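You operate a simulated robot arm through the tools that you are given. There is no shell and no other tool.

You run a simulated robot arm. Do the job below in one go: nothing can be reset, and whatever is moved stays where it is left.

TASK
Put things in order on the top of the care bench. At the end: the beige tan cone from the top of the care bench stands where the yellow sponge stood; the blue sponge is in the black tray; the grey bolt from the top of the care bench is in the purple carton; the yellow sponge from the top of the care bench stands where the blue sponge stood; whatever was shut is shut again. Leave all else as you found it, and nothing knocked over.

The check looks at the end state, three seconds after you hand in, the way a careful person would. Anything else that was tipped, shoved, dropped, spilled or broken makes it a failure.

THE ROBOT
A 6-joint arm with a two-finger parallel gripper, fixed in place. Base frame: the origin is on the floor under the middle of its stand, x ahead of it, y to its left, z up; the work surface is at about z = 0.86. Lengths are in m, angles in rad, forces in N, time in s.
With the tool pointing down near the work surface it reaches from about 0.36 to 0.76 m from the base axis. Its first joint turns from -1.152 to 1.152 rad. Payload 2.45 kg.
The TCP is the grasp point between the finger pads, 0.024 m short of the fingertips. In the tool frame z runs along the fingers and y along their closing line. The gripper opens to 0.068 m. The fingers are 0.017 m wide and 0.01 m thick; the gripper's body (0.04 by 0.07 m) begins 0.041 m behind the TCP.
Orientation is that of the tool frame in the base frame, as a unit quaternion [x, y, z, w]. With the fingers straight down and closing along the base's y, the tool's x points along the base's -x, its y along +y and its z along -z.

THE INTERFACE
- The arm moves only by the tool send_rows. Its argument "steps" is a list of rows, each an object (a shift or turn left out is 0, a gripper value left out holds the last) with "slide": the shift along the tool's x, y, z in m, a list of three; "turn": the turn, a rotation vector about the tool's x, y, z in rad, a list of three; "claw": the opening, from 0 (shut) to 1 (fully open). In form: [{"slide": [dx, dy, dz], "turn": [wx, wy, wz], "claw": claw}, ...]. A call has 1 to 20 rows; each row shifts and turns the commanded pose from where the row before left it, along the tool's axes as they then stand. Each row takes 0.2 s and may step no farther than 0.05 m and 0.15 rad from the row before; otherwise, or with a gripper value out of range, the whole call is refused. Where a pose cannot be reached the arm comes as near as it can. A force on the tool above 40 N (or 10 N above the force at the start of the call, whichever is more), or a blocked arm, ends the call early, and 0.2 s more pass. Each finger travels about 0.108 m/s and halts on what it meets, pressing with about 37 N; the grip force reading is that of the motor and also rises with nothing between the fingers. The clock runs only during rows and for 0.2 s after the last one: add rows that do not move to give the fingers time. The reply holds the time, the measured pose of the TCP, the force on the tool along the base axes, the opening and the grip force, in the units named above and with some noise, with the torque about the TCP (base axes, N m) and any sound that the robot's microphone picked up, and new pictures: "pictures" is both (left out), scene, wrist or none.
- Cameras (640 x 400 px; columns grow to the right, rows downward): "scene" is fixed at [0.1804, 0.4425, 1.4479]; the picture's right is [-0.48, -0.88, 0.00], its down [-0.64, 0.35, -0.68] and it looks along [0.60, -0.32, -0.73] (base axes); focal length 317 px, centre (320, 200). "wrist" rides on the gripper at [0.084, 0.011, -0.075] in the tool frame; the picture's right is [-0.13, 0.99, 0.00], its down [-0.60, -0.08, -0.79] and it looks along [-0.79, -0.10, 0.61] (tool axes); focal length 251 px, centre (320, 200). There is no depth. A picture from a camera that has moved, and an enlarged one, comes with that camera's place and axes in the base frame and with its lens.
- enlarge(camera, box): a new picture of the part [left, top, right, bottom] of that camera's present view, enlarged. No time passes.
- close_job(): hands the job in; it is judged then, once.

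Places have to be worked out from the pictures, the camera data and where the tool is seen. Open the gripper and draw the arm clear of the work before you hand the job in, unless the task says otherwise.

The tools are called after "Request:" as name(argument=value, ...) on one line, values as JSON. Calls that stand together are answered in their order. send_rows: Moves the arm, as the interface text tells. Its arguments: {"type":"object","properties":{"steps":{"type":"array","items":{"type":"object","properties":{"slide":{"type":"array","items":{"type":"number"}},"turn":{"type":"array","items":{"type":"number"}},"claw":{"type":"number"}}}},"pictures":{"type":"string","enum":["both","scene","wrist","none"]}},"required":["steps"]} The other tools are called the same way: enlarge (camera, box) takes an enlarged picture of a part of a camera's view; close_job () hands the job in.

At the start:

```text
time_s: 0.0
ee_pos: [0.4164, 0.1301, 1.1334]
ee_rot: [0.0, 1.0, 0.0, 0.0]
ft_force: [-0.2, -0.1, 0.5]
wrist_torque: [0.0, 0.01, 0.0]
finger_gap: 0.068
grip_force: 0.1
```

scene: 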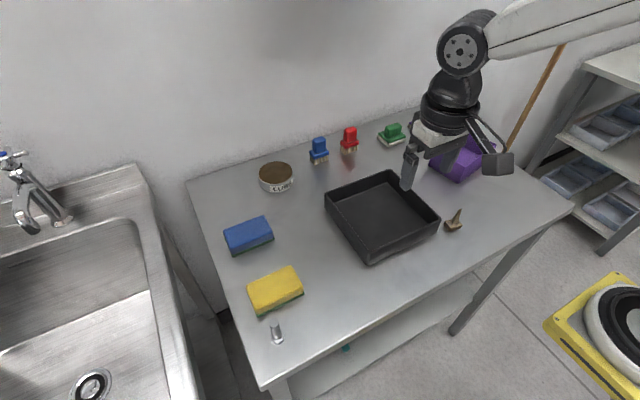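
wrist: 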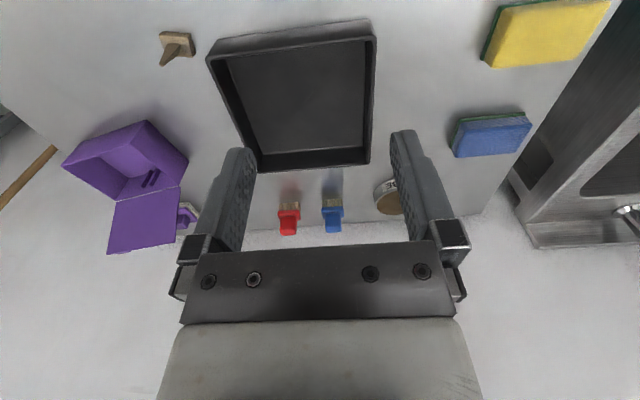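

I start by looking closer at the scene; the pictures show a yellow and a blue sponge, a grey bolt, a tan cone, a black tray and a purple carton with an open lid. I enlarge parts of both views.

Request:
enlarge(camera="scene", box=[200, 200, 360, 360])

Request:
enlarge(camera="scene", box=[380, 110, 540, 250])

Request:
enlarge(camera="wrist", box=[50, 100, 250, 260])

Request:
enlarge(camera="wrist", box=[100, 0, 260, 100])

```text
2.50 times, centred on (280, 280) of scene
camera zoom: at [0.1804, 0.4425, 1.4479], right [-0.48, -0.88, 0.0], down [-0.64, 0.35, -0.68], along [0.6, -0.32, -0.73], focal length 792 px, centre (420, 0)
```

zoom: 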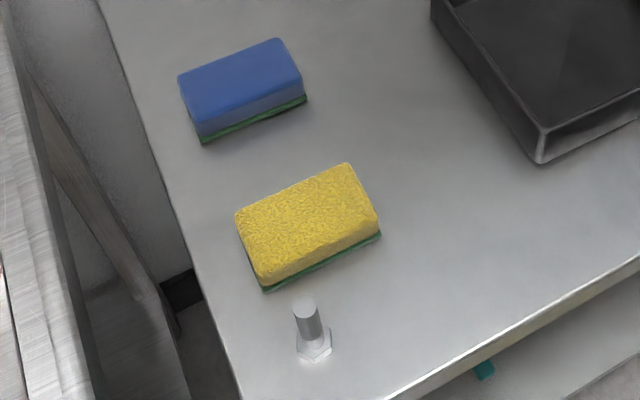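

```text
2.86 times, centred on (460, 180) of scene
camera zoom: at [0.1804, 0.4425, 1.4479], right [-0.48, -0.88, 0.0], down [-0.64, 0.35, -0.68], along [0.6, -0.32, -0.73], focal length 905 px, centre (-80, 257)
```

zoom: 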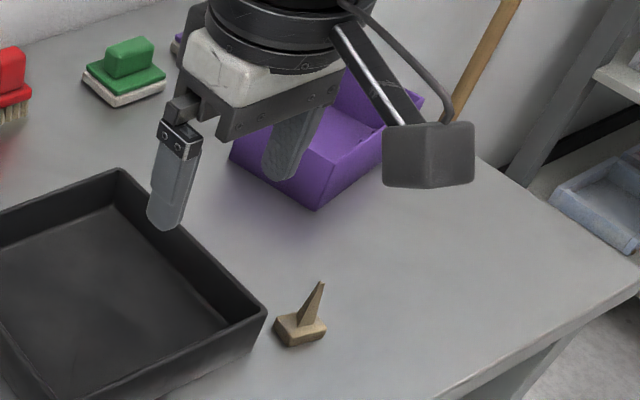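

```text
2.50 times, centred on (150, 180) of wrist
camera zoom: at [0.3324, 0.1425, 1.2093], right [0.13, 0.99, 0.0], down [0.6, -0.08, 0.79], along [0.79, -0.1, -0.61], focal length 629 px, centre (745, 250)
```

zoom: 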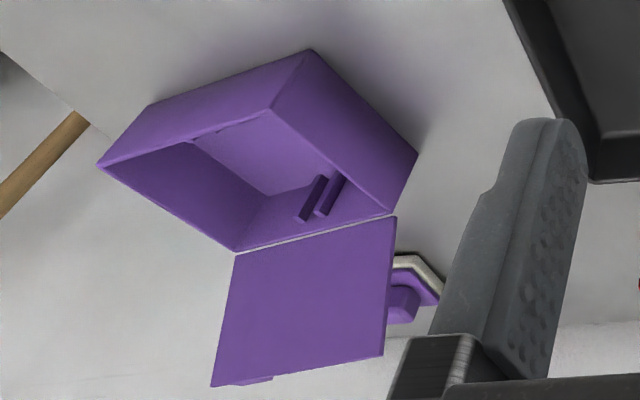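

```text
4.00 times, centred on (180, 50) of wrist
camera zoom: at [0.3324, 0.1425, 1.2093], right [0.13, 0.99, 0.0], down [0.6, -0.08, 0.79], along [0.79, -0.1, -0.61], focal length 1006 px, centre (880, 800)
```

zoom: 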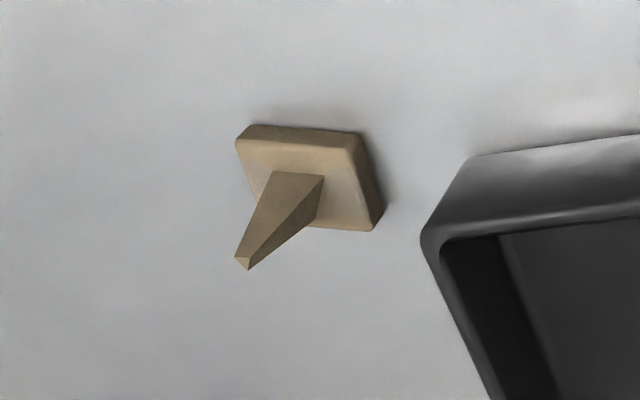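

The sponges look axis-aligned with the long side along y: yellow at about (0.480, 0.378), blue at about (0.630, 0.379), each about 0.06 x 0.10 x 0.03 m. I turn the gripper so it closes along base x and hover above the blue sponge for a closer look.

Request:
send_rows(steps=[{"turn": [0, 0, -0.1428]}, {"turn": [0, 0, -0.1428]}, {"turn": [0, 0, -0.1428]}, {"turn": [0, 0, -0.1428]}, {"turn": [0, 0, -0.1428]}, {"turn": [0, 0, -0.1428]}, {"turn": [0, 0, -0.1428]}, {"turn": [0, 0, -0.1428]}, {"turn": [0, 0, -0.1428]}, {"turn": [0, 0, -0.1428]}, {"turn": [0, 0, -0.1428]}, {"slide": [-0.0311, -0.0267, 0.0141]}, {"slide": [-0.0311, -0.0267, 0.0141]}, {"slide": [-0.0311, -0.0267, 0.0141]}, {"slide": [-0.0311, -0.0267, 0.0141]}, {"slide": [-0.0311, -0.0267, 0.0141]}, {"slide": [-0.0311, -0.0267, 0.0141]}, {"slide": [-0.0311, -0.0267, 0.0141]}, {"slide": [-0.0311, -0.0267, 0.0141]}, {"slide": [0, 0, 0]}], pictures="both")

```text
time_s: 4.2
ee_pos: [0.6299, 0.3826, 1.0212]
ee_rot: [-0.707, 0.707, 0.001, -0.001]
ft_force: [-0.2, 0.4, 0.9]
wrist_torque: [-0.02, 0.01, 0.05]
finger_gap: 0.0679
grip_force: 0.1
camera wrist: at [0.6201, 0.2989, 1.0971], right [-0.99, 0.13, 0.0], down [0.08, 0.6, 0.79], along [0.1, 0.79, -0.61], focal length 251 px, centre (320, 200)
```

scene: 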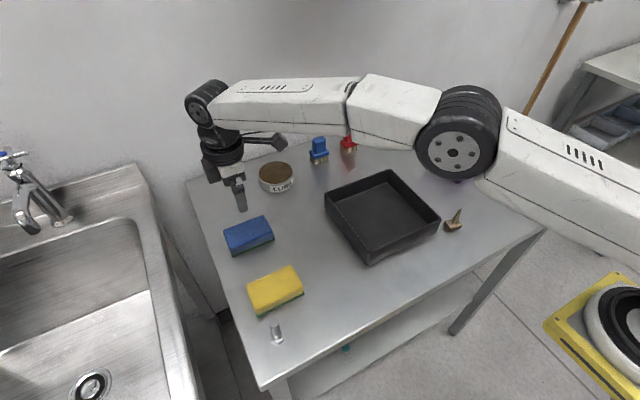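
wrist: 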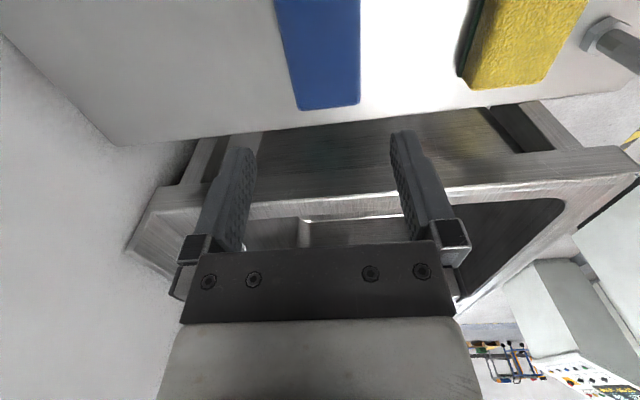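

The tool is above the blue sponge. I enlarge the wrist view to measure the sponge edges precisely.

Request:
enlarge(camera="wrist", box=[220, 0, 420, 125])

Request:
enlarge(camera="wrist", box=[420, 0, 640, 137])

Request:
enlarge(camera="scene", box=[180, 150, 320, 260])

```text
3.20 times, centred on (320, 62) of wrist
camera zoom: at [0.6201, 0.2989, 1.0971], right [-0.99, 0.13, 0.0], down [0.08, 0.6, 0.79], along [0.1, 0.79, -0.61], focal length 805 px, centre (320, 640)
```

zoom: 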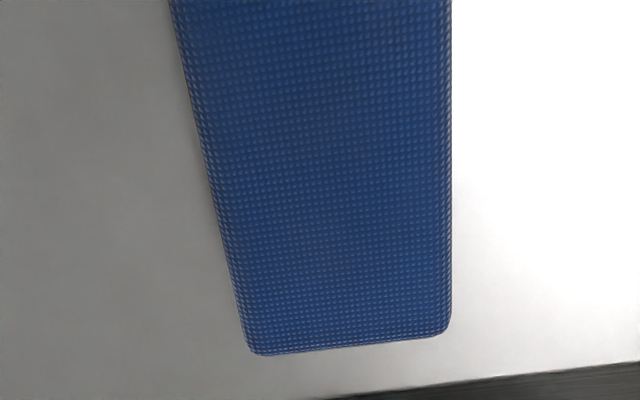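

```text
2.91 times, centred on (530, 68) of wrist
camera zoom: at [0.6201, 0.2989, 1.0971], right [-0.99, 0.13, 0.0], down [0.08, 0.6, 0.79], along [0.1, 0.79, -0.61], focal length 731 px, centre (-291, 582)
```

zoom: 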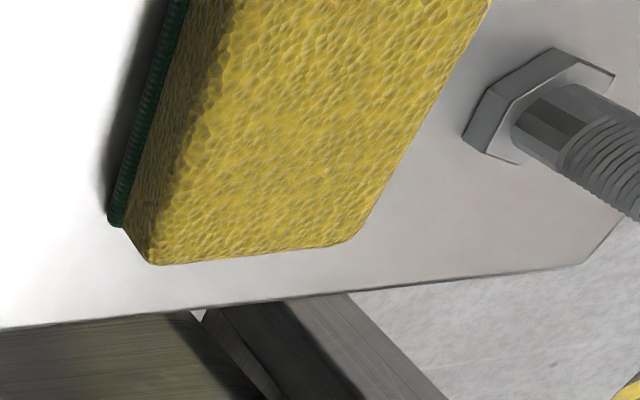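

```text
3.64 times, centred on (250, 205) of scene
camera zoom: at [0.1804, 0.4425, 1.4479], right [-0.48, -0.88, 0.0], down [-0.64, 0.35, -0.68], along [0.6, -0.32, -0.73], focal length 1151 px, centre (574, 182)
```

zoom: 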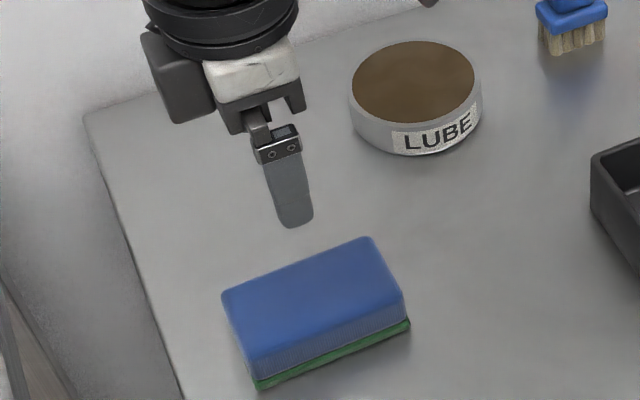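

The blue sponge's top spans x 0.600–0.658 (centre ≈0.629) and is centred near y 0.380, so the open fingers fit with about 4 mm on each side. I lower to just above the sponge and look again.

Request:
send_rows(steps=[{"slide": [0.001, 0.0006, 0.03]}, {"slide": [0.001, 0.0006, 0.03]}, {"slide": [0, 0, 0.028]}, {"slide": [0, 0, 0]}], pictures="both")

```text
time_s: 5.2
ee_pos: [0.6274, 0.3769, 0.9341]
ee_rot: [0.707, -0.707, 0.001, 0.0]
ft_force: [0.7, 0.5, -0.1]
wrist_torque: [0.02, -0.02, -0.04]
finger_gap: 0.0682
grip_force: 0.1
camera wrist: at [0.6169, 0.2938, 1.0081], right [-0.99, 0.13, 0.0], down [0.08, 0.6, 0.79], along [0.1, 0.79, -0.61], focal length 251 px, centre (320, 200)
```

scene: 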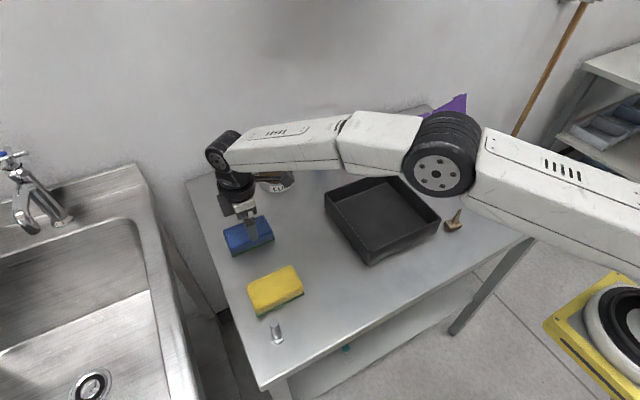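
wrist: 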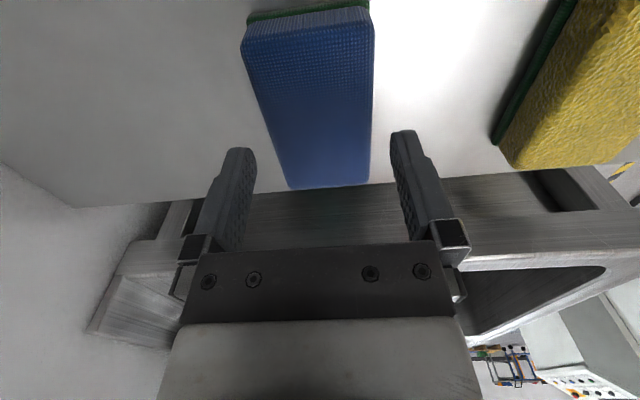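

The sponge lies almost centred between the fingers (about 1 mm off). I fine-shift, lower to grip height (TCP ≈ 0.889) and close.

Request:
send_rows(steps=[{"slide": [-0.003, -0.001, 0.0]}, {"slide": [0, 0, 0.015]}, {"slide": [0, 0, 0.015]}, {"slide": [0, 0, 0.014]}, {"slide": [0, 0, 0]}], pictures="wrist")

```text
time_s: 6.4
ee_pos: [0.6282, 0.3797, 0.887]
ee_rot: [-0.707, 0.707, 0.0, 0.0]
ft_force: [0.2, 0.3, -0.4]
wrist_torque: [-0.02, -0.04, -0.02]
finger_gap: 0.0681
grip_force: 0.1
camera wrist: at [0.6184, 0.2974, 0.9626], right [-0.99, 0.13, 0.0], down [0.08, 0.6, 0.79], along [0.1, 0.79, -0.61], focal length 251 px, centre (320, 200)
```

wrist: 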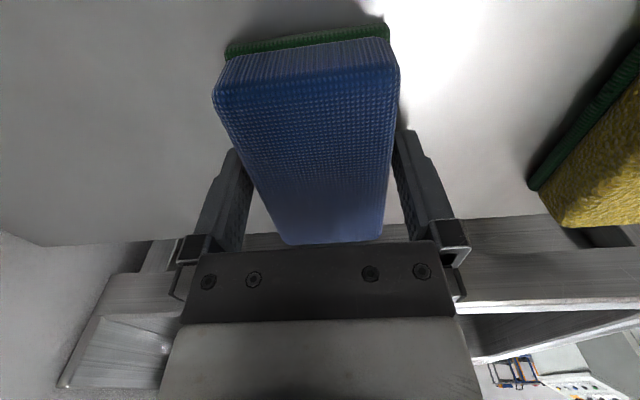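

No contact on the way down and the sponge sits between the fingers. I close the gripper and lift 2 cm to test the hold.

Request:
send_rows(steps=[{"claw": 0.0}, {"claw": 0.0}, {"claw": 0.0}, {"slide": [0, 0, -0.02]}, {"slide": [0, 0, -0.03]}, {"slide": [0, 0, 0]}], pictures="both")

```text
time_s: 7.8
ee_pos: [0.6304, 0.3788, 0.9392]
ee_rot: [-0.707, 0.707, 0.0, 0.001]
ft_force: [0.3, -0.8, -0.4]
wrist_torque: [-0.03, 0.02, 0.0]
finger_gap: 0.0588
grip_force: 37.5
camera wrist: at [0.6197, 0.2967, 1.0139], right [-0.99, 0.13, 0.0], down [0.08, 0.6, 0.79], along [0.1, 0.79, -0.61], focal length 251 px, centre (320, 200)
```

scene: 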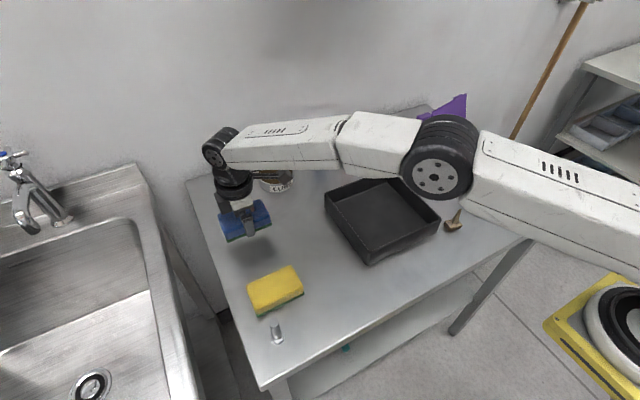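
wrist: 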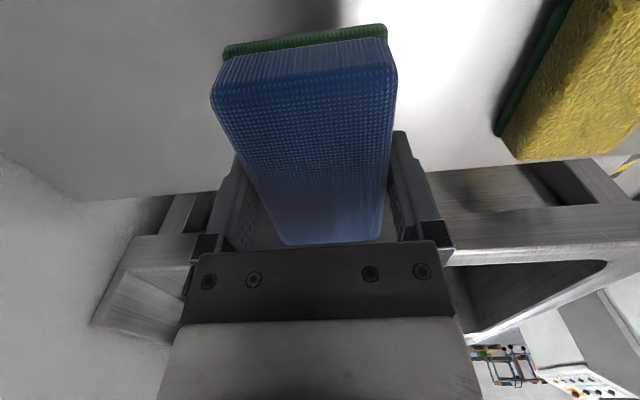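

The blue sponge is held (gap 0.0588). I lift it clear of the tray rim, carry it over the tray centre at about (0.545, 0.087), and check with pictures.

Request:
send_rows(steps=[{"slide": [0, 0, -0.04]}, {"slide": [0.01, 0.004, -0.01]}, {"slide": [0.04, 0.0115, 0]}, {"slide": [0.04, 0.0115, 0]}, {"slide": [0.04, 0.0115, 0]}, {"slide": [0.04, 0.0115, 0]}, {"slide": [0.04, 0.0115, 0]}, {"slide": [0.04, 0.0115, 0]}, {"slide": [0.04, 0.0115, 0]}, {"slide": [0, 0, 0]}], pictures="both")

```text
time_s: 10.0
ee_pos: [0.5458, 0.0874, 0.9919]
ee_rot: [-0.707, 0.707, -0.001, 0.0]
ft_force: [-1.0, 1.1, -0.5]
wrist_torque: [-0.01, 0.0, 0.03]
finger_gap: 0.0586
grip_force: 37.2
camera wrist: at [0.5356, 0.0055, 1.066], right [-0.99, 0.13, 0.0], down [0.08, 0.6, 0.79], along [0.1, 0.79, -0.61], focal length 251 px, centre (320, 200)
```

scene: 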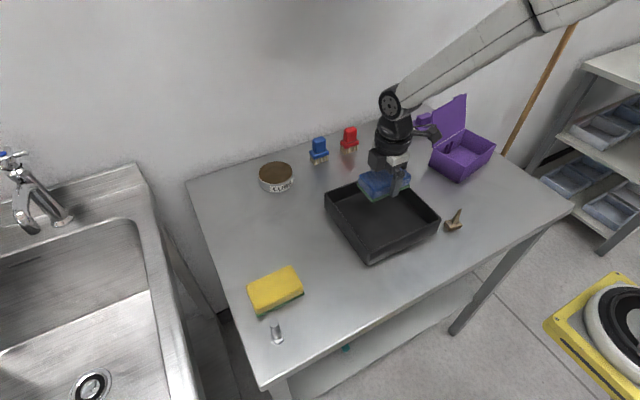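
wrist: 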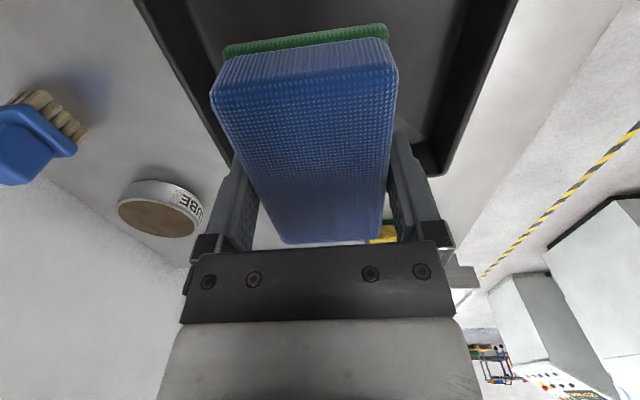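

The sponge hangs over the middle of the tray. I lower it into the tray to just above the floor.

Request:
send_rows(steps=[{"slide": [0, 0, 0.03]}, {"slide": [0, 0, 0.03]}, {"slide": [0, 0, 0.025]}, {"slide": [0, 0, 0.006]}, {"slide": [0, 0, 0]}], pictures="both")

```text
time_s: 11.2
ee_pos: [0.544, 0.0906, 0.8999]
ee_rot: [-0.707, 0.707, -0.001, -0.001]
ft_force: [-0.8, 0.5, -0.6]
wrist_torque: [-0.01, 0.0, 0.03]
finger_gap: 0.0591
grip_force: 36.7
camera wrist: at [0.5346, 0.0078, 0.9751], right [-0.99, 0.13, 0.0], down [0.08, 0.6, 0.79], along [0.1, 0.79, -0.61], focal length 251 px, centre (320, 200)
```

scene: 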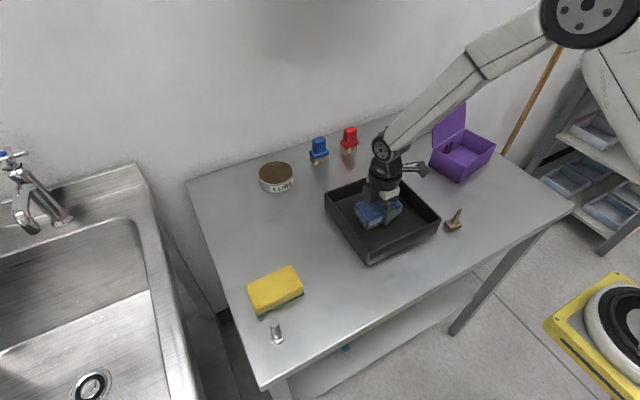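
wrist: 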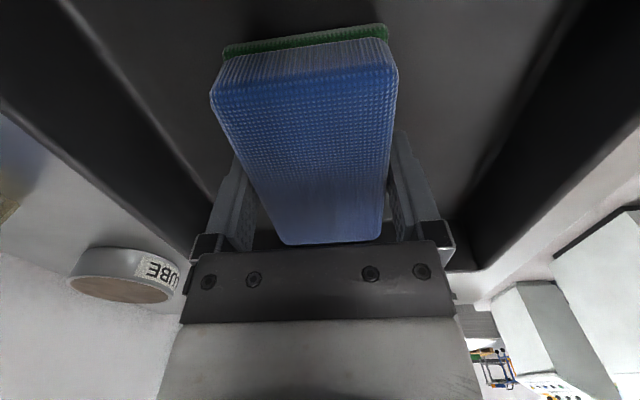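

No contact yet at TCP z ≈ 0.899. I go down a few more millimetres in small steps.

Request:
send_rows(steps=[{"slide": [0, 0, 0.002]}, {"slide": [0, 0, 0.002]}, {"slide": [0, 0, 0.0015]}, {"slide": [0, 0, 0]}], pictures="none")

```text
time_s: 12.2
ee_pos: [0.5446, 0.0896, 0.8937]
ee_rot: [0.707, -0.707, 0.0, 0.0]
ft_force: [-5.4, -1.9, 13.9]
wrist_torque: [-0.02, 0.12, 0.0]
finger_gap: 0.0589
grip_force: 36.7
```

Contact with the tray floor (force about 14 N up). I back off a hair, release and raise the gripper straight up.

Request:
send_rows(steps=[{"slide": [0, 0, -0.001]}, {"claw": 1.0}, {"claw": 1.0}, {"claw": 1.0}, {"slide": [0, 0, -0.03]}, {"slide": [0, 0, -0.04]}, {"slide": [0, 0, -0.04]}, {"slide": [0, 0, 0]}], pictures="both")

```text
time_s: 14.0
ee_pos: [0.5466, 0.0905, 1.0072]
ee_rot: [0.707, -0.707, 0.0, -0.001]
ft_force: [0.1, 0.2, 0.3]
wrist_torque: [-0.01, 0.01, 0.01]
finger_gap: 0.0678
grip_force: 0.1
camera wrist: at [0.5367, 0.0076, 1.0819], right [-0.99, 0.13, 0.0], down [0.08, 0.6, 0.79], along [0.1, 0.79, -0.61], focal length 251 px, centre (320, 200)
```

scene: 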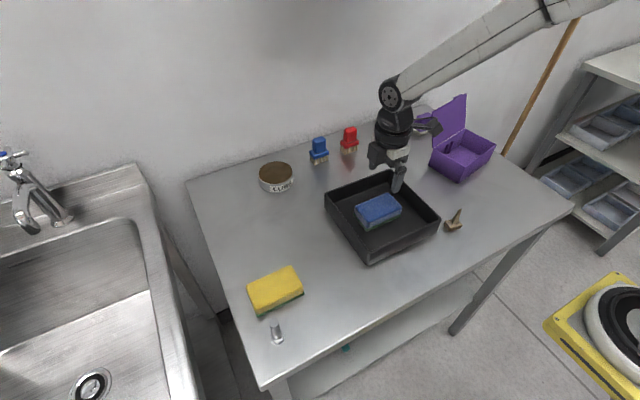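
wrist: 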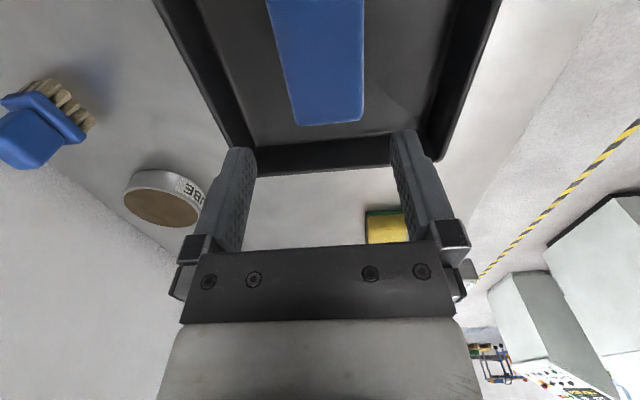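

The blue sponge rests flat in the tray. Now I move above the yellow sponge at about (0.479, 0.380).

Request:
send_rows(steps=[{"slide": [-0.0415, 0.0096, 0]}, {"slide": [-0.0415, 0.0096, 0]}, {"slide": [-0.0415, 0.0096, 0]}, {"slide": [-0.0415, 0.0096, 0]}, {"slide": [-0.0415, 0.0096, 0]}, {"slide": [-0.0415, 0.0096, 0]}, {"slide": [-0.0415, 0.0096, 0]}, {"slide": [0, 0, 0.03]}, {"slide": [0, 0, 0.03]}, {"slide": [0, 0, 0]}], pictures="both")

Request:
enlarge(camera="wrist", box=[200, 0, 440, 200])

```text
time_s: 16.2
ee_pos: [0.4781, 0.384, 0.9422]
ee_rot: [-0.707, 0.707, -0.001, 0.0]
ft_force: [0.7, 0.7, -0.3]
wrist_torque: [0.0, -0.01, 0.01]
finger_gap: 0.068
grip_force: 0.1
camera wrist: at [0.4673, 0.3003, 1.0179], right [-0.99, 0.13, 0.0], down [0.08, 0.6, 0.79], along [0.1, 0.79, -0.61], focal length 251 px, centre (320, 200)
```

scene: 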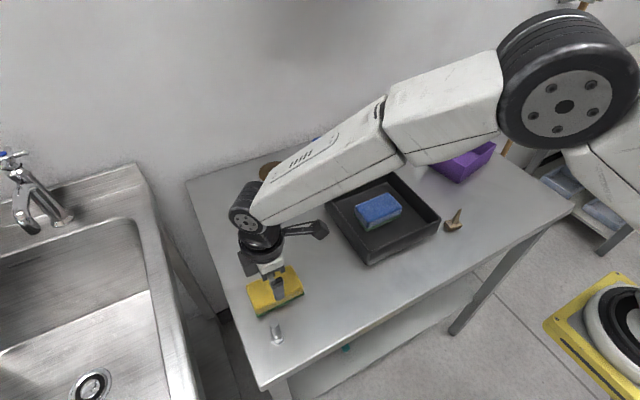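
wrist: 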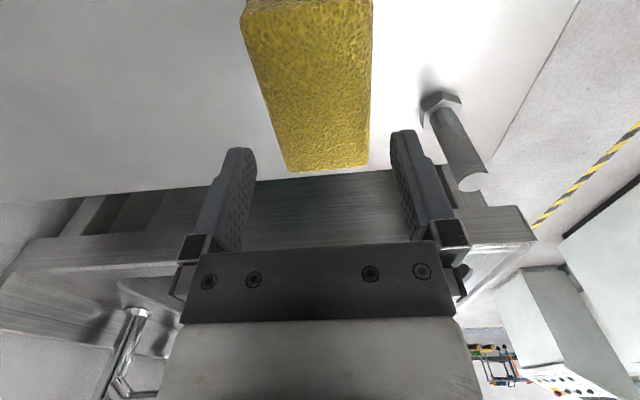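

```text
2.00 times, centred on (320, 100) of wrist
camera zoom: at [0.4673, 0.3003, 1.0179], right [-0.99, 0.13, 0.0], down [0.08, 0.6, 0.79], along [0.1, 0.79, -0.61], focal length 503 px, centre (320, 400)
```

zoom: 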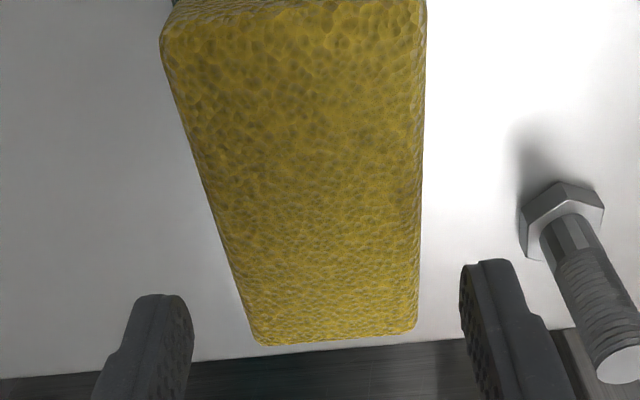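

The yellow sponge is centred between the fingers to within a millimetre. I lower to grip height.

Request:
send_rows(steps=[{"slide": [0.002, 0, 0.015]}, {"slide": [0, 0, 0.015]}, {"slide": [0, 0, 0.015]}, {"slide": [0, 0, 0.0095]}, {"slide": [0, 0, 0]}], pictures="wrist")

```text
time_s: 17.4
ee_pos: [0.4786, 0.3808, 0.8892]
ee_rot: [-0.707, 0.708, 0.0, -0.001]
ft_force: [0.4, 0.0, 0.5]
wrist_torque: [0.0, 0.01, 0.04]
finger_gap: 0.068
grip_force: 0.1
camera wrist: at [0.4677, 0.2973, 0.9639], right [-0.99, 0.13, 0.0], down [0.08, 0.6, 0.79], along [0.1, 0.79, -0.61], focal length 251 px, centre (320, 200)
```

wrist: 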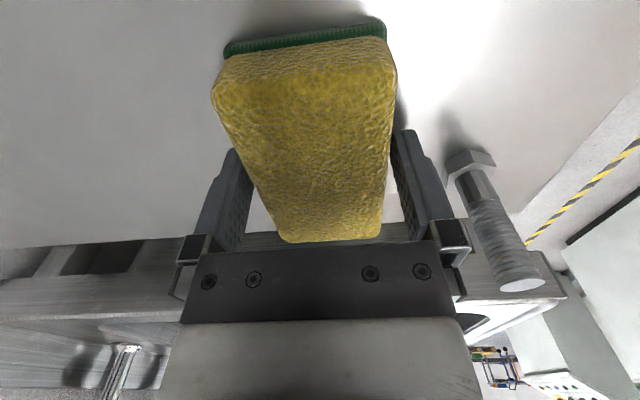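

The yellow sponge sits between the fingers and the bolt is well clear. I close and lift.

Request:
send_rows(steps=[{"claw": 0.0}, {"claw": 0.0}, {"claw": 0.0}, {"slide": [0, 0, -0.03]}, {"slide": [0, 0, -0.03]}, {"slide": [0, 0, 0]}], pictures="both")

```text
time_s: 18.8
ee_pos: [0.4771, 0.38, 0.9502]
ee_rot: [0.707, -0.707, 0.0, 0.0]
ft_force: [-0.5, 0.7, -0.6]
wrist_torque: [-0.01, 0.0, 0.03]
finger_gap: 0.0588
grip_force: 36.5
camera wrist: at [0.4657, 0.2964, 1.0241], right [-0.99, 0.13, 0.0], down [0.08, 0.6, 0.79], along [0.1, 0.79, -0.61], focal length 251 px, centre (320, 200)
```

scene: 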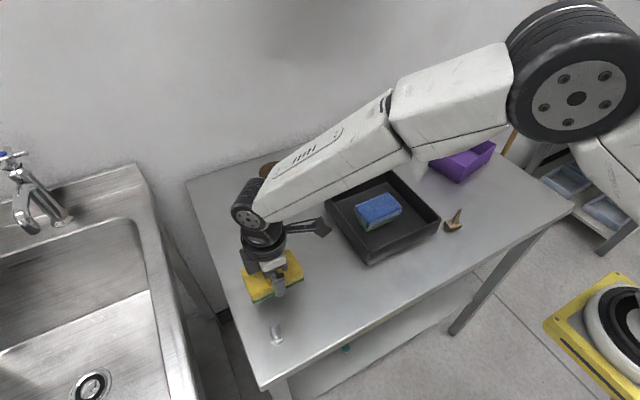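
wrist: 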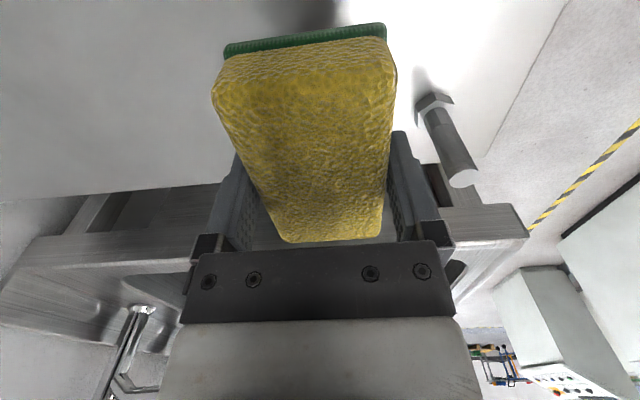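

Held. I carry it 0.152 m in +x to the blue sponge's old place and lower to just above the surface.

Request:
send_rows(steps=[{"slide": [-0.0005, -0.0379, 0]}, {"slide": [-0.0005, -0.0379, 0]}, {"slide": [-0.0005, -0.0379, 0]}, {"slide": [-0.0005, -0.0379, 0]}, {"slide": [0, 0, 0]}, {"slide": [0, 0, 0.025]}, {"slide": [0, 0, 0.025]}, {"slide": [0, 0, 0.007]}, {"slide": [0, 0, 0]}], pictures="both")

```text
time_s: 20.8
ee_pos: [0.6261, 0.38, 0.8936]
ee_rot: [-0.707, 0.707, 0.0, 0.0]
ft_force: [-0.4, -0.4, 0.1]
wrist_torque: [0.01, 0.0, -0.01]
finger_gap: 0.0587
grip_force: 37.5
camera wrist: at [0.6156, 0.2975, 0.9678], right [-0.99, 0.13, 0.0], down [0.08, 0.6, 0.79], along [0.1, 0.79, -0.61], focal length 251 px, centre (320, 200)
```

scene: 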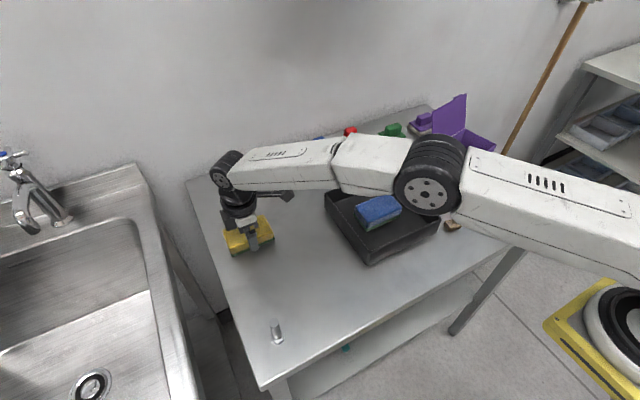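
wrist: 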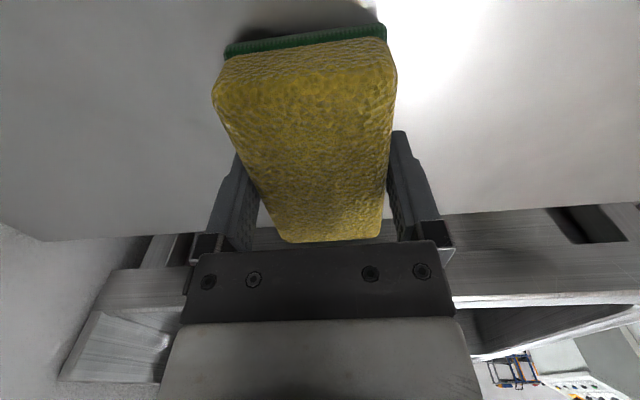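

Nearly down. I finish with small steps until it touches.

Request:
send_rows(steps=[{"slide": [0, 0, 0.0015]}, {"slide": [0, 0, 0.001]}, {"slide": [0, 0, 0]}], pictures="none")

```text
time_s: 21.6
ee_pos: [0.6263, 0.379, 0.8896]
ee_rot: [0.708, -0.707, 0.001, 0.0]
ft_force: [0.5, 0.5, -1.1]
wrist_torque: [0.06, 0.01, 0.0]
finger_gap: 0.0586
grip_force: 36.7
```

The sponge is within half a millimetre of the surface. I lower that last bit, open, and rise straight up.

Request:
send_rows(steps=[{"slide": [0, 0, 0.0006]}, {"claw": 1.0}, {"claw": 1.0}, {"claw": 1.0}, {"slide": [0, 0, -0.03]}, {"slide": [0, 0, -0.04]}, {"slide": [0, 0, -0.04]}, {"slide": [0, 0, 0]}], pictures="both")

Request:
enlarge(camera="scene", box=[180, 150, 320, 260])

```text
time_s: 23.4
ee_pos: [0.6269, 0.3782, 1.0014]
ee_rot: [0.707, -0.707, 0.0, -0.001]
ft_force: [-0.4, 0.1, 0.0]
wrist_torque: [0.02, -0.03, 0.0]
finger_gap: 0.068
grip_force: 0.0
camera wrist: at [0.6166, 0.2954, 1.0758], right [-0.99, 0.13, 0.0], down [0.08, 0.6, 0.79], along [0.1, 0.79, -0.61], focal length 251 px, centre (320, 200)
```

scene: 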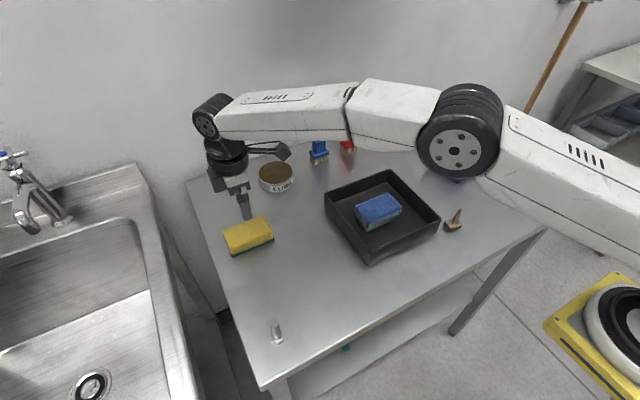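
wrist: 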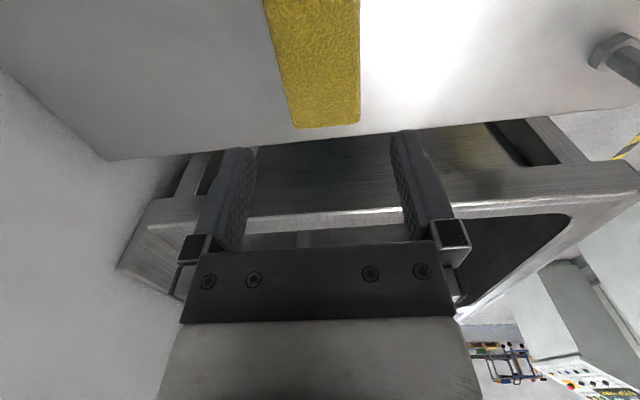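

```text
3.64 times, centred on (250, 205) of scene
camera zoom: at [0.1804, 0.4425, 1.4479], right [-0.48, -0.88, 0.0], down [-0.64, 0.35, -0.68], along [0.6, -0.32, -0.73], focal length 1151 px, centre (574, 182)
```

zoom: 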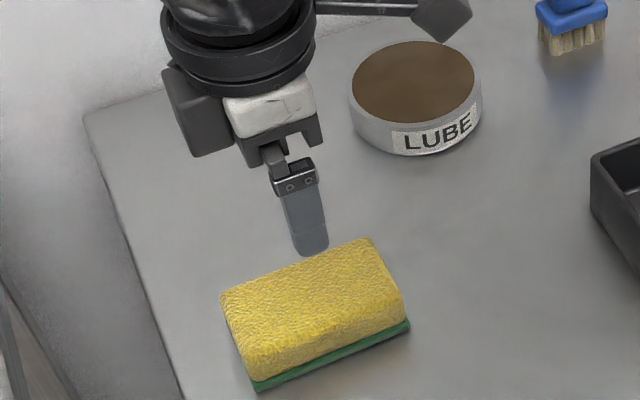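

The yellow sponge now stands exactly where the blue one was. Next I move over the tan cone at about (0.44, -0.053) to inspect it.

Request:
send_rows(steps=[{"slide": [0.0433, 0.019, 0]}, {"slide": [0.0433, 0.019, 0]}, {"slide": [0.0433, 0.019, 0]}, {"slide": [0.0433, 0.019, 0]}, {"slide": [0.0433, 0.019, 0]}, {"slide": [0.0433, 0.019, 0]}, {"slide": [0.0433, 0.019, 0]}, {"slide": [0.0433, 0.019, 0]}, {"slide": [0.0433, 0.019, 0]}, {"slide": [0.0433, 0.019, 0]}, {"slide": [0, 0, 0]}], pictures="both")

Request:
enlarge(camera="wrist", box=[220, 0, 420, 125])

Request:
enlarge(camera="scene", box=[400, 90, 520, 240])

```text
time_s: 25.8
ee_pos: [0.4377, -0.0527, 1.0012]
ee_rot: [0.707, -0.707, 0.001, 0.001]
ft_force: [-0.2, 1.0, 0.4]
wrist_torque: [-0.03, -0.02, 0.0]
finger_gap: 0.0679
grip_force: 0.1
camera wrist: at [0.4281, -0.1366, 1.0755], right [-0.99, 0.13, 0.0], down [0.08, 0.6, 0.79], along [0.1, 0.79, -0.61], focal length 251 px, centre (320, 200)
```

scene: 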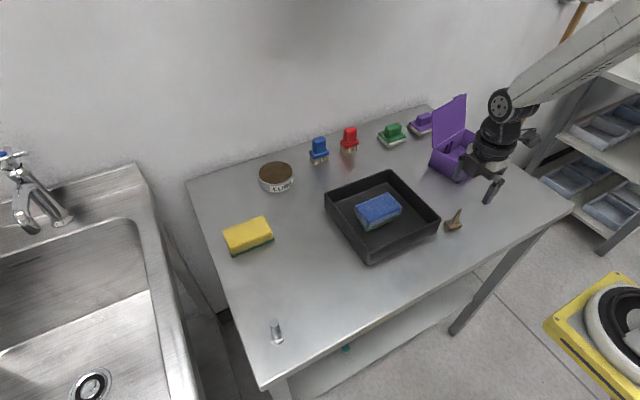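
wrist: 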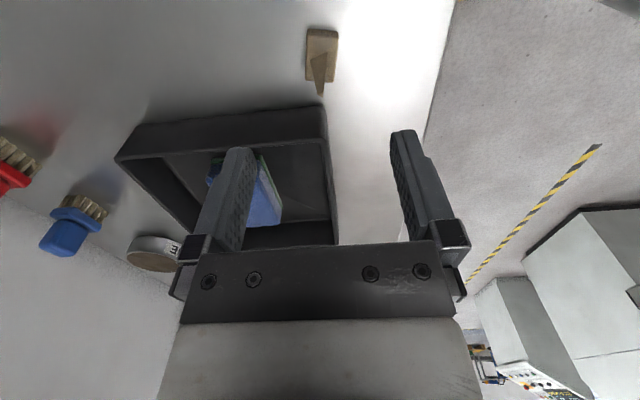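

```text
3.20 times, centred on (320, 62) of wrist
camera zoom: at [0.4281, -0.1366, 1.0755], right [-0.99, 0.13, 0.0], down [0.08, 0.6, 0.79], along [0.1, 0.79, -0.61], focal length 805 px, centre (320, 640)
```

zoom: 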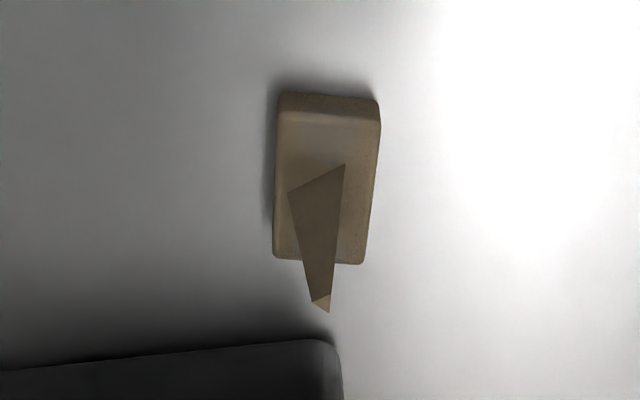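

```text
2.67 times, centred on (460, 165) of scene
camera zoom: at [0.1804, 0.4424, 1.4479], right [-0.48, -0.88, 0.0], down [-0.64, 0.35, -0.68], along [0.6, -0.32, -0.73], focal length 844 px, centre (-53, 293)
```

zoom: 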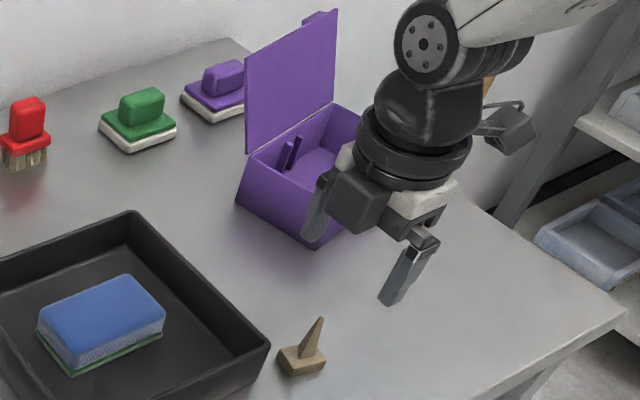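

The cone has a base of about 0.023 × 0.033 m centred near (0.439, -0.049), turned about 0.2 rad, with its tip at z ≈ 0.922. I align the gripper with the base's short side and come down part of the way.

Request:
send_rows(steps=[{"slide": [-0.004, 0, 0]}, {"turn": [0, 0, 0.1]}, {"turn": [0, 0, 0.1]}, {"slide": [0, 0, 0.025]}, {"slide": [0, 0, 0.02]}, {"slide": [0, 0, 0]}], pictures="both")

Request:
enlarge(camera="wrist", box=[220, 30, 420, 155])

```text
time_s: 27.2
ee_pos: [0.4409, -0.048, 0.9538]
ee_rot: [-0.632, 0.775, 0.0, 0.0]
ft_force: [-0.1, 0.3, -0.9]
wrist_torque: [0.01, 0.0, -0.04]
finger_gap: 0.0681
grip_force: 0.0
camera wrist: at [0.4139, -0.1265, 1.0286], right [-0.95, 0.32, 0.0], down [0.2, 0.58, 0.79], along [0.26, 0.75, -0.61], focal length 251 px, centre (320, 200)
```

scene: 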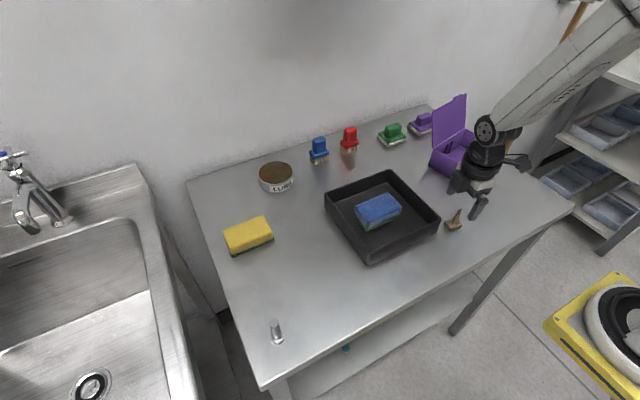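
wrist: 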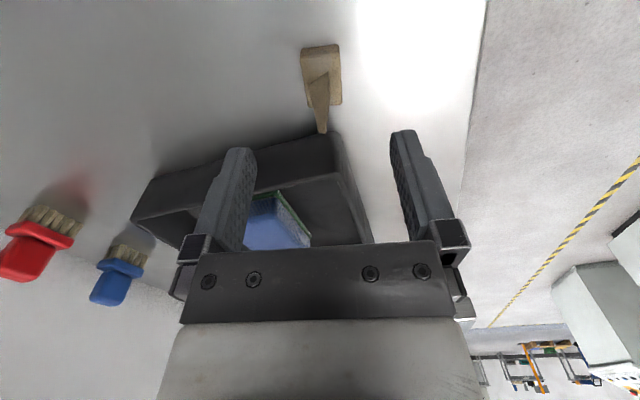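

```text
3.20 times, centred on (320, 92) of wrist
camera zoom: at [0.4139, -0.1265, 1.0286], right [-0.95, 0.32, 0.0], down [0.2, 0.58, 0.79], along [0.26, 0.75, -0.61], focal length 805 px, centre (320, 544)
```

zoom: 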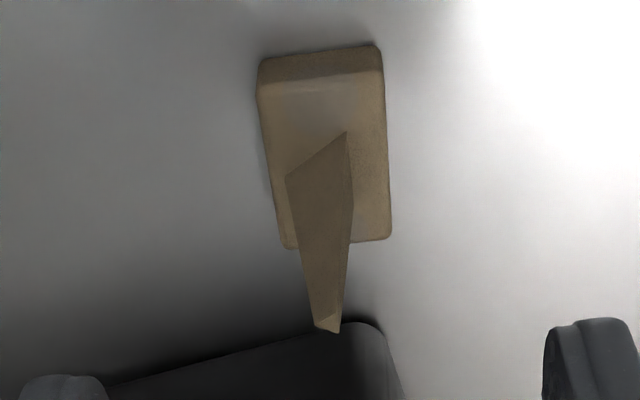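

The base is well aligned with the fingers; I shift about 2 mm to centre it, then go down to the base height (TCP ≈ 0.889) and look.

Request:
send_rows(steps=[{"slide": [0.002, 0.0025, 0]}, {"slide": [0, 0, 0.02]}, {"slide": [0, 0, 0.02]}, {"slide": [0, 0, 0.015]}, {"slide": [0, 0, 0.0095]}, {"slide": [0, 0, 0]}], pictures="both")

Request:
enlarge(camera="wrist", box=[200, 60, 440, 210])

Request:
enlarge(camera="scene", box=[400, 150, 520, 240])

```text
time_s: 28.6
ee_pos: [0.4373, -0.0506, 0.8884]
ee_rot: [-0.632, 0.775, 0.0, 0.0]
ft_force: [0.0, 0.3, -0.1]
wrist_torque: [-0.03, -0.04, 0.03]
finger_gap: 0.0679
grip_force: 0.0
camera wrist: at [0.4105, -0.1298, 0.9638], right [-0.95, 0.32, 0.0], down [0.2, 0.58, 0.79], along [0.26, 0.75, -0.61], focal length 251 px, centre (320, 200)
```

scene: 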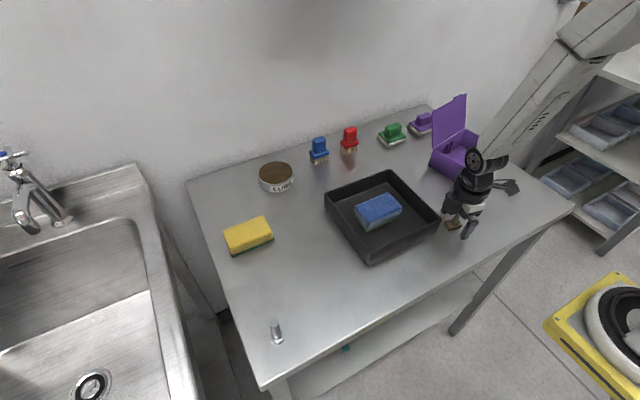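
wrist: 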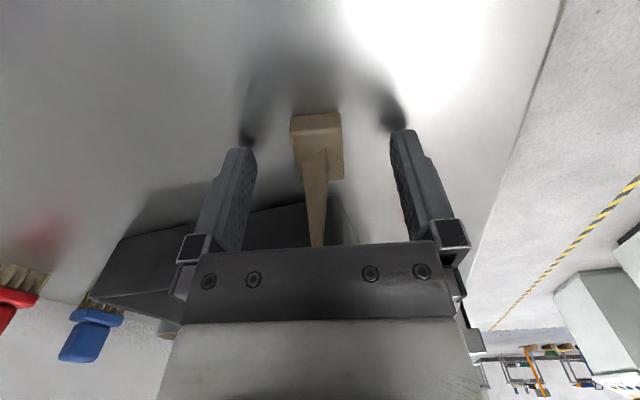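

```text
2.67 times, centred on (320, 135) of wrist
camera zoom: at [0.4105, -0.1298, 0.9638], right [-0.95, 0.32, 0.0], down [0.2, 0.58, 0.79], along [0.26, 0.75, -0.61], focal length 670 px, centre (320, 373)
```

zoom: 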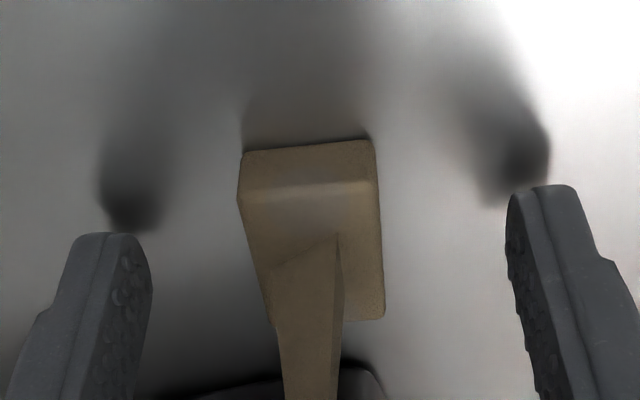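

```text
4.44 times, centred on (460, 195) of scene
camera zoom: at [0.1804, 0.4425, 1.4479], right [-0.48, -0.88, 0.0], down [-0.64, 0.35, -0.68], along [0.6, -0.32, -0.73], focal length 1407 px, centre (-302, 222)
```

zoom: 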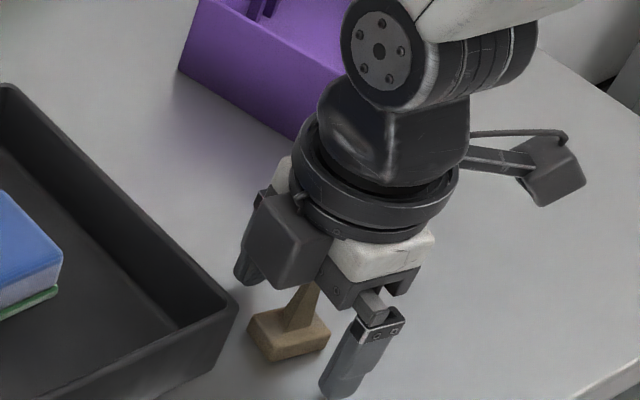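

The cone base is centred between the fingers (offset under 1 mm). I close the gripper and lift a little.

Request:
send_rows(steps=[{"claw": 0.0}, {"claw": 0.0}, {"claw": 0.0}, {"slide": [0, 0, 0]}, {"slide": [0, 0, -0.02]}, {"slide": [0, 0, 0]}], pictures="both")

Request:
enlarge(camera="wrist", box=[200, 60, 440, 260])

Request:
enlarge(camera="scene", box=[400, 150, 520, 240])

```text
time_s: 30.0
ee_pos: [0.4382, -0.0501, 0.9093]
ee_rot: [-0.632, 0.775, 0.001, -0.001]
ft_force: [0.2, 0.4, -0.7]
wrist_torque: [-0.01, -0.02, -0.01]
finger_gap: 0.0226
grip_force: 37.0
camera wrist: at [0.4111, -0.1304, 0.9841], right [-0.95, 0.32, 0.0], down [0.2, 0.58, 0.79], along [0.26, 0.75, -0.61], focal length 251 px, centre (320, 200)
```

scene: 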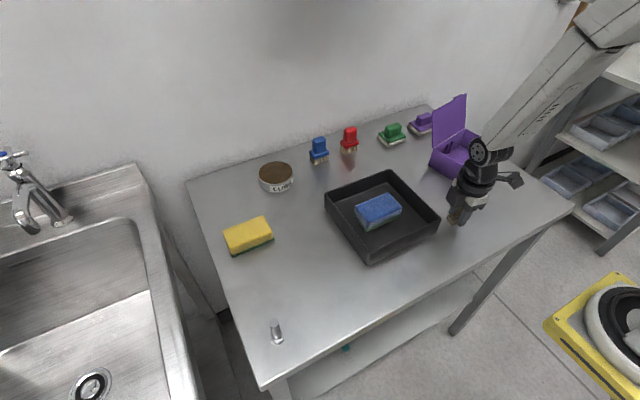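
wrist: 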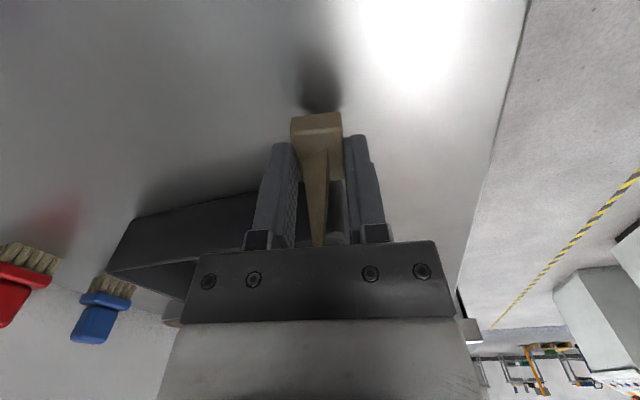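

```text
2.00 times, centred on (320, 160) of wrist
camera zoom: at [0.4111, -0.1304, 0.9841], right [-0.95, 0.32, 0.0], down [0.2, 0.58, 0.79], along [0.26, 0.75, -0.61], focal length 503 px, centre (320, 280)
```

zoom: 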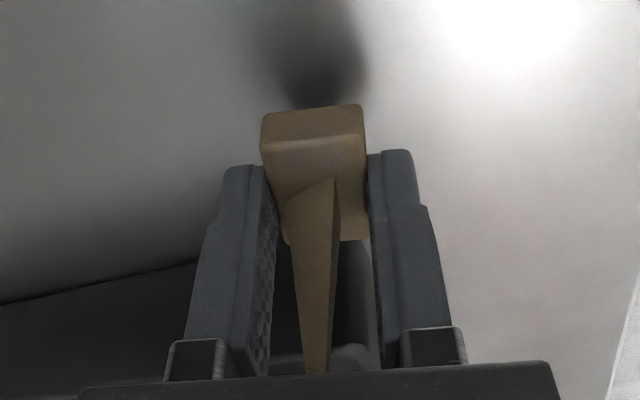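

```text
4.44 times, centred on (460, 195) of scene
camera zoom: at [0.1804, 0.4425, 1.4479], right [-0.48, -0.88, 0.0], down [-0.64, 0.35, -0.68], along [0.6, -0.32, -0.73], focal length 1407 px, centre (-302, 222)
```

zoom: 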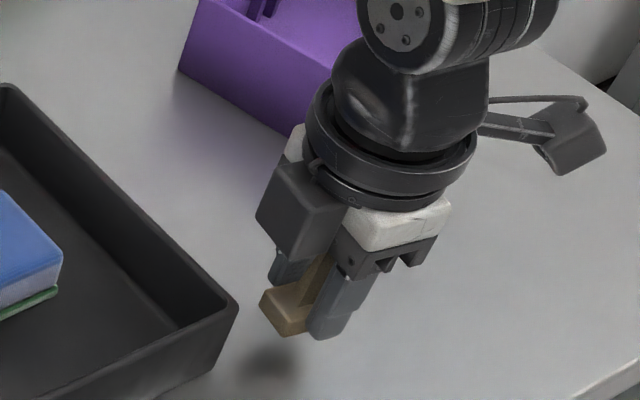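

Firm grip (gap 0.0226). I lift to clear the tray, carry the cone to the yellow sponge's old spot (0.4785, 0.378), and come partly down.

Request:
send_rows(steps=[{"slide": [0, 0, -0.03]}, {"slide": [0, 0, -0.03]}, {"slide": [-0.04763, 0.00493, 0]}, {"slide": [-0.04763, 0.00493, 0]}, {"slide": [-0.04763, 0.00493, 0]}, {"slide": [-0.04763, 0.00493, 0]}, {"slide": [-0.04763, 0.00493, 0]}, {"slide": [-0.04763, 0.00493, 0]}, {"slide": [-0.04763, 0.00493, 0]}, {"slide": [-0.04763, 0.00493, 0]}, {"slide": [-0.04763, 0.00493, 0]}, {"slide": [0, 0, 0]}, {"slide": [0, 0, 0.03]}, {"slide": [0, 0, 0.03]}, {"slide": [0, 0, 0.01]}, {"slide": [0, 0, 0]}], pictures="both")

```text
time_s: 33.4
ee_pos: [0.4785, 0.3801, 0.9014]
ee_rot: [-0.633, 0.774, 0.0, 0.001]
ft_force: [-0.4, 0.2, -0.4]
wrist_torque: [0.01, 0.01, 0.02]
finger_gap: 0.0225
grip_force: 37.6
camera wrist: at [0.4519, 0.3007, 0.9756], right [-0.95, 0.32, 0.0], down [0.2, 0.58, 0.79], along [0.26, 0.75, -0.61], focal length 251 px, centre (320, 200)
```

scene: 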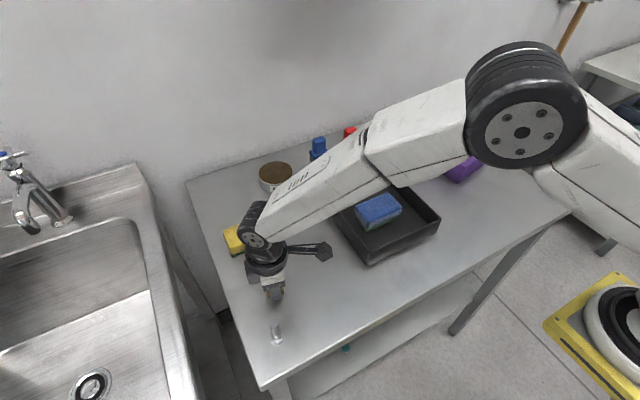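
wrist: 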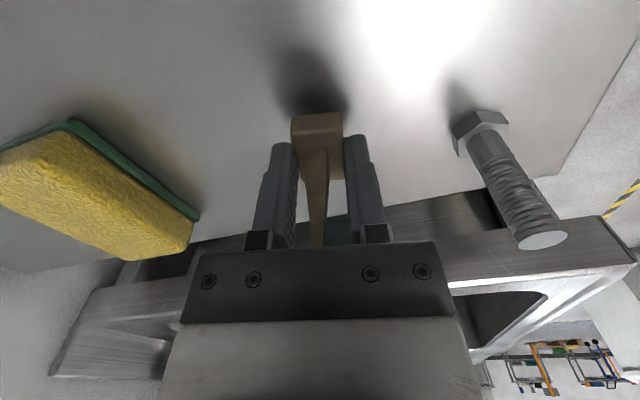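

The cone is above the target, upright. I lower the last centimetre gently and check the force.

Request:
send_rows(steps=[{"slide": [0, 0, 0.005]}, {"slide": [0, 0, 0.003]}, {"slide": [0, 0, 0.001]}, {"slide": [0, 0, 0.001]}, {"slide": [0, 0, 0]}], pictures="wrist")

```text
time_s: 34.6
ee_pos: [0.478, 0.3773, 0.8901]
ee_rot: [-0.633, 0.774, 0.0, 0.0]
ft_force: [-0.1, 0.0, -0.7]
wrist_torque: [0.0, 0.01, -0.02]
finger_gap: 0.0227
grip_force: 36.9
camera wrist: at [0.4509, 0.2997, 0.9651], right [-0.95, 0.32, 0.0], down [0.2, 0.58, 0.79], along [0.26, 0.75, -0.61], focal length 251 px, centre (320, 200)
```

wrist: 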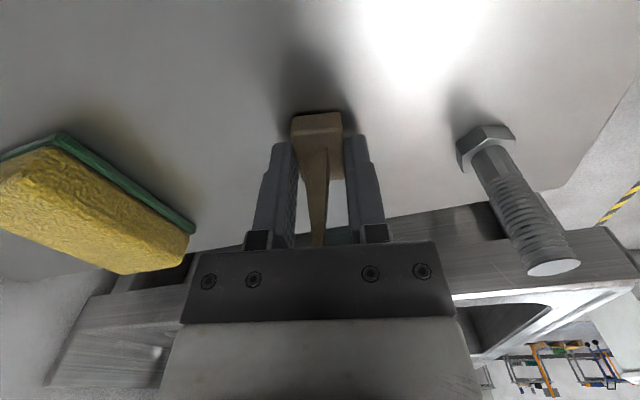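

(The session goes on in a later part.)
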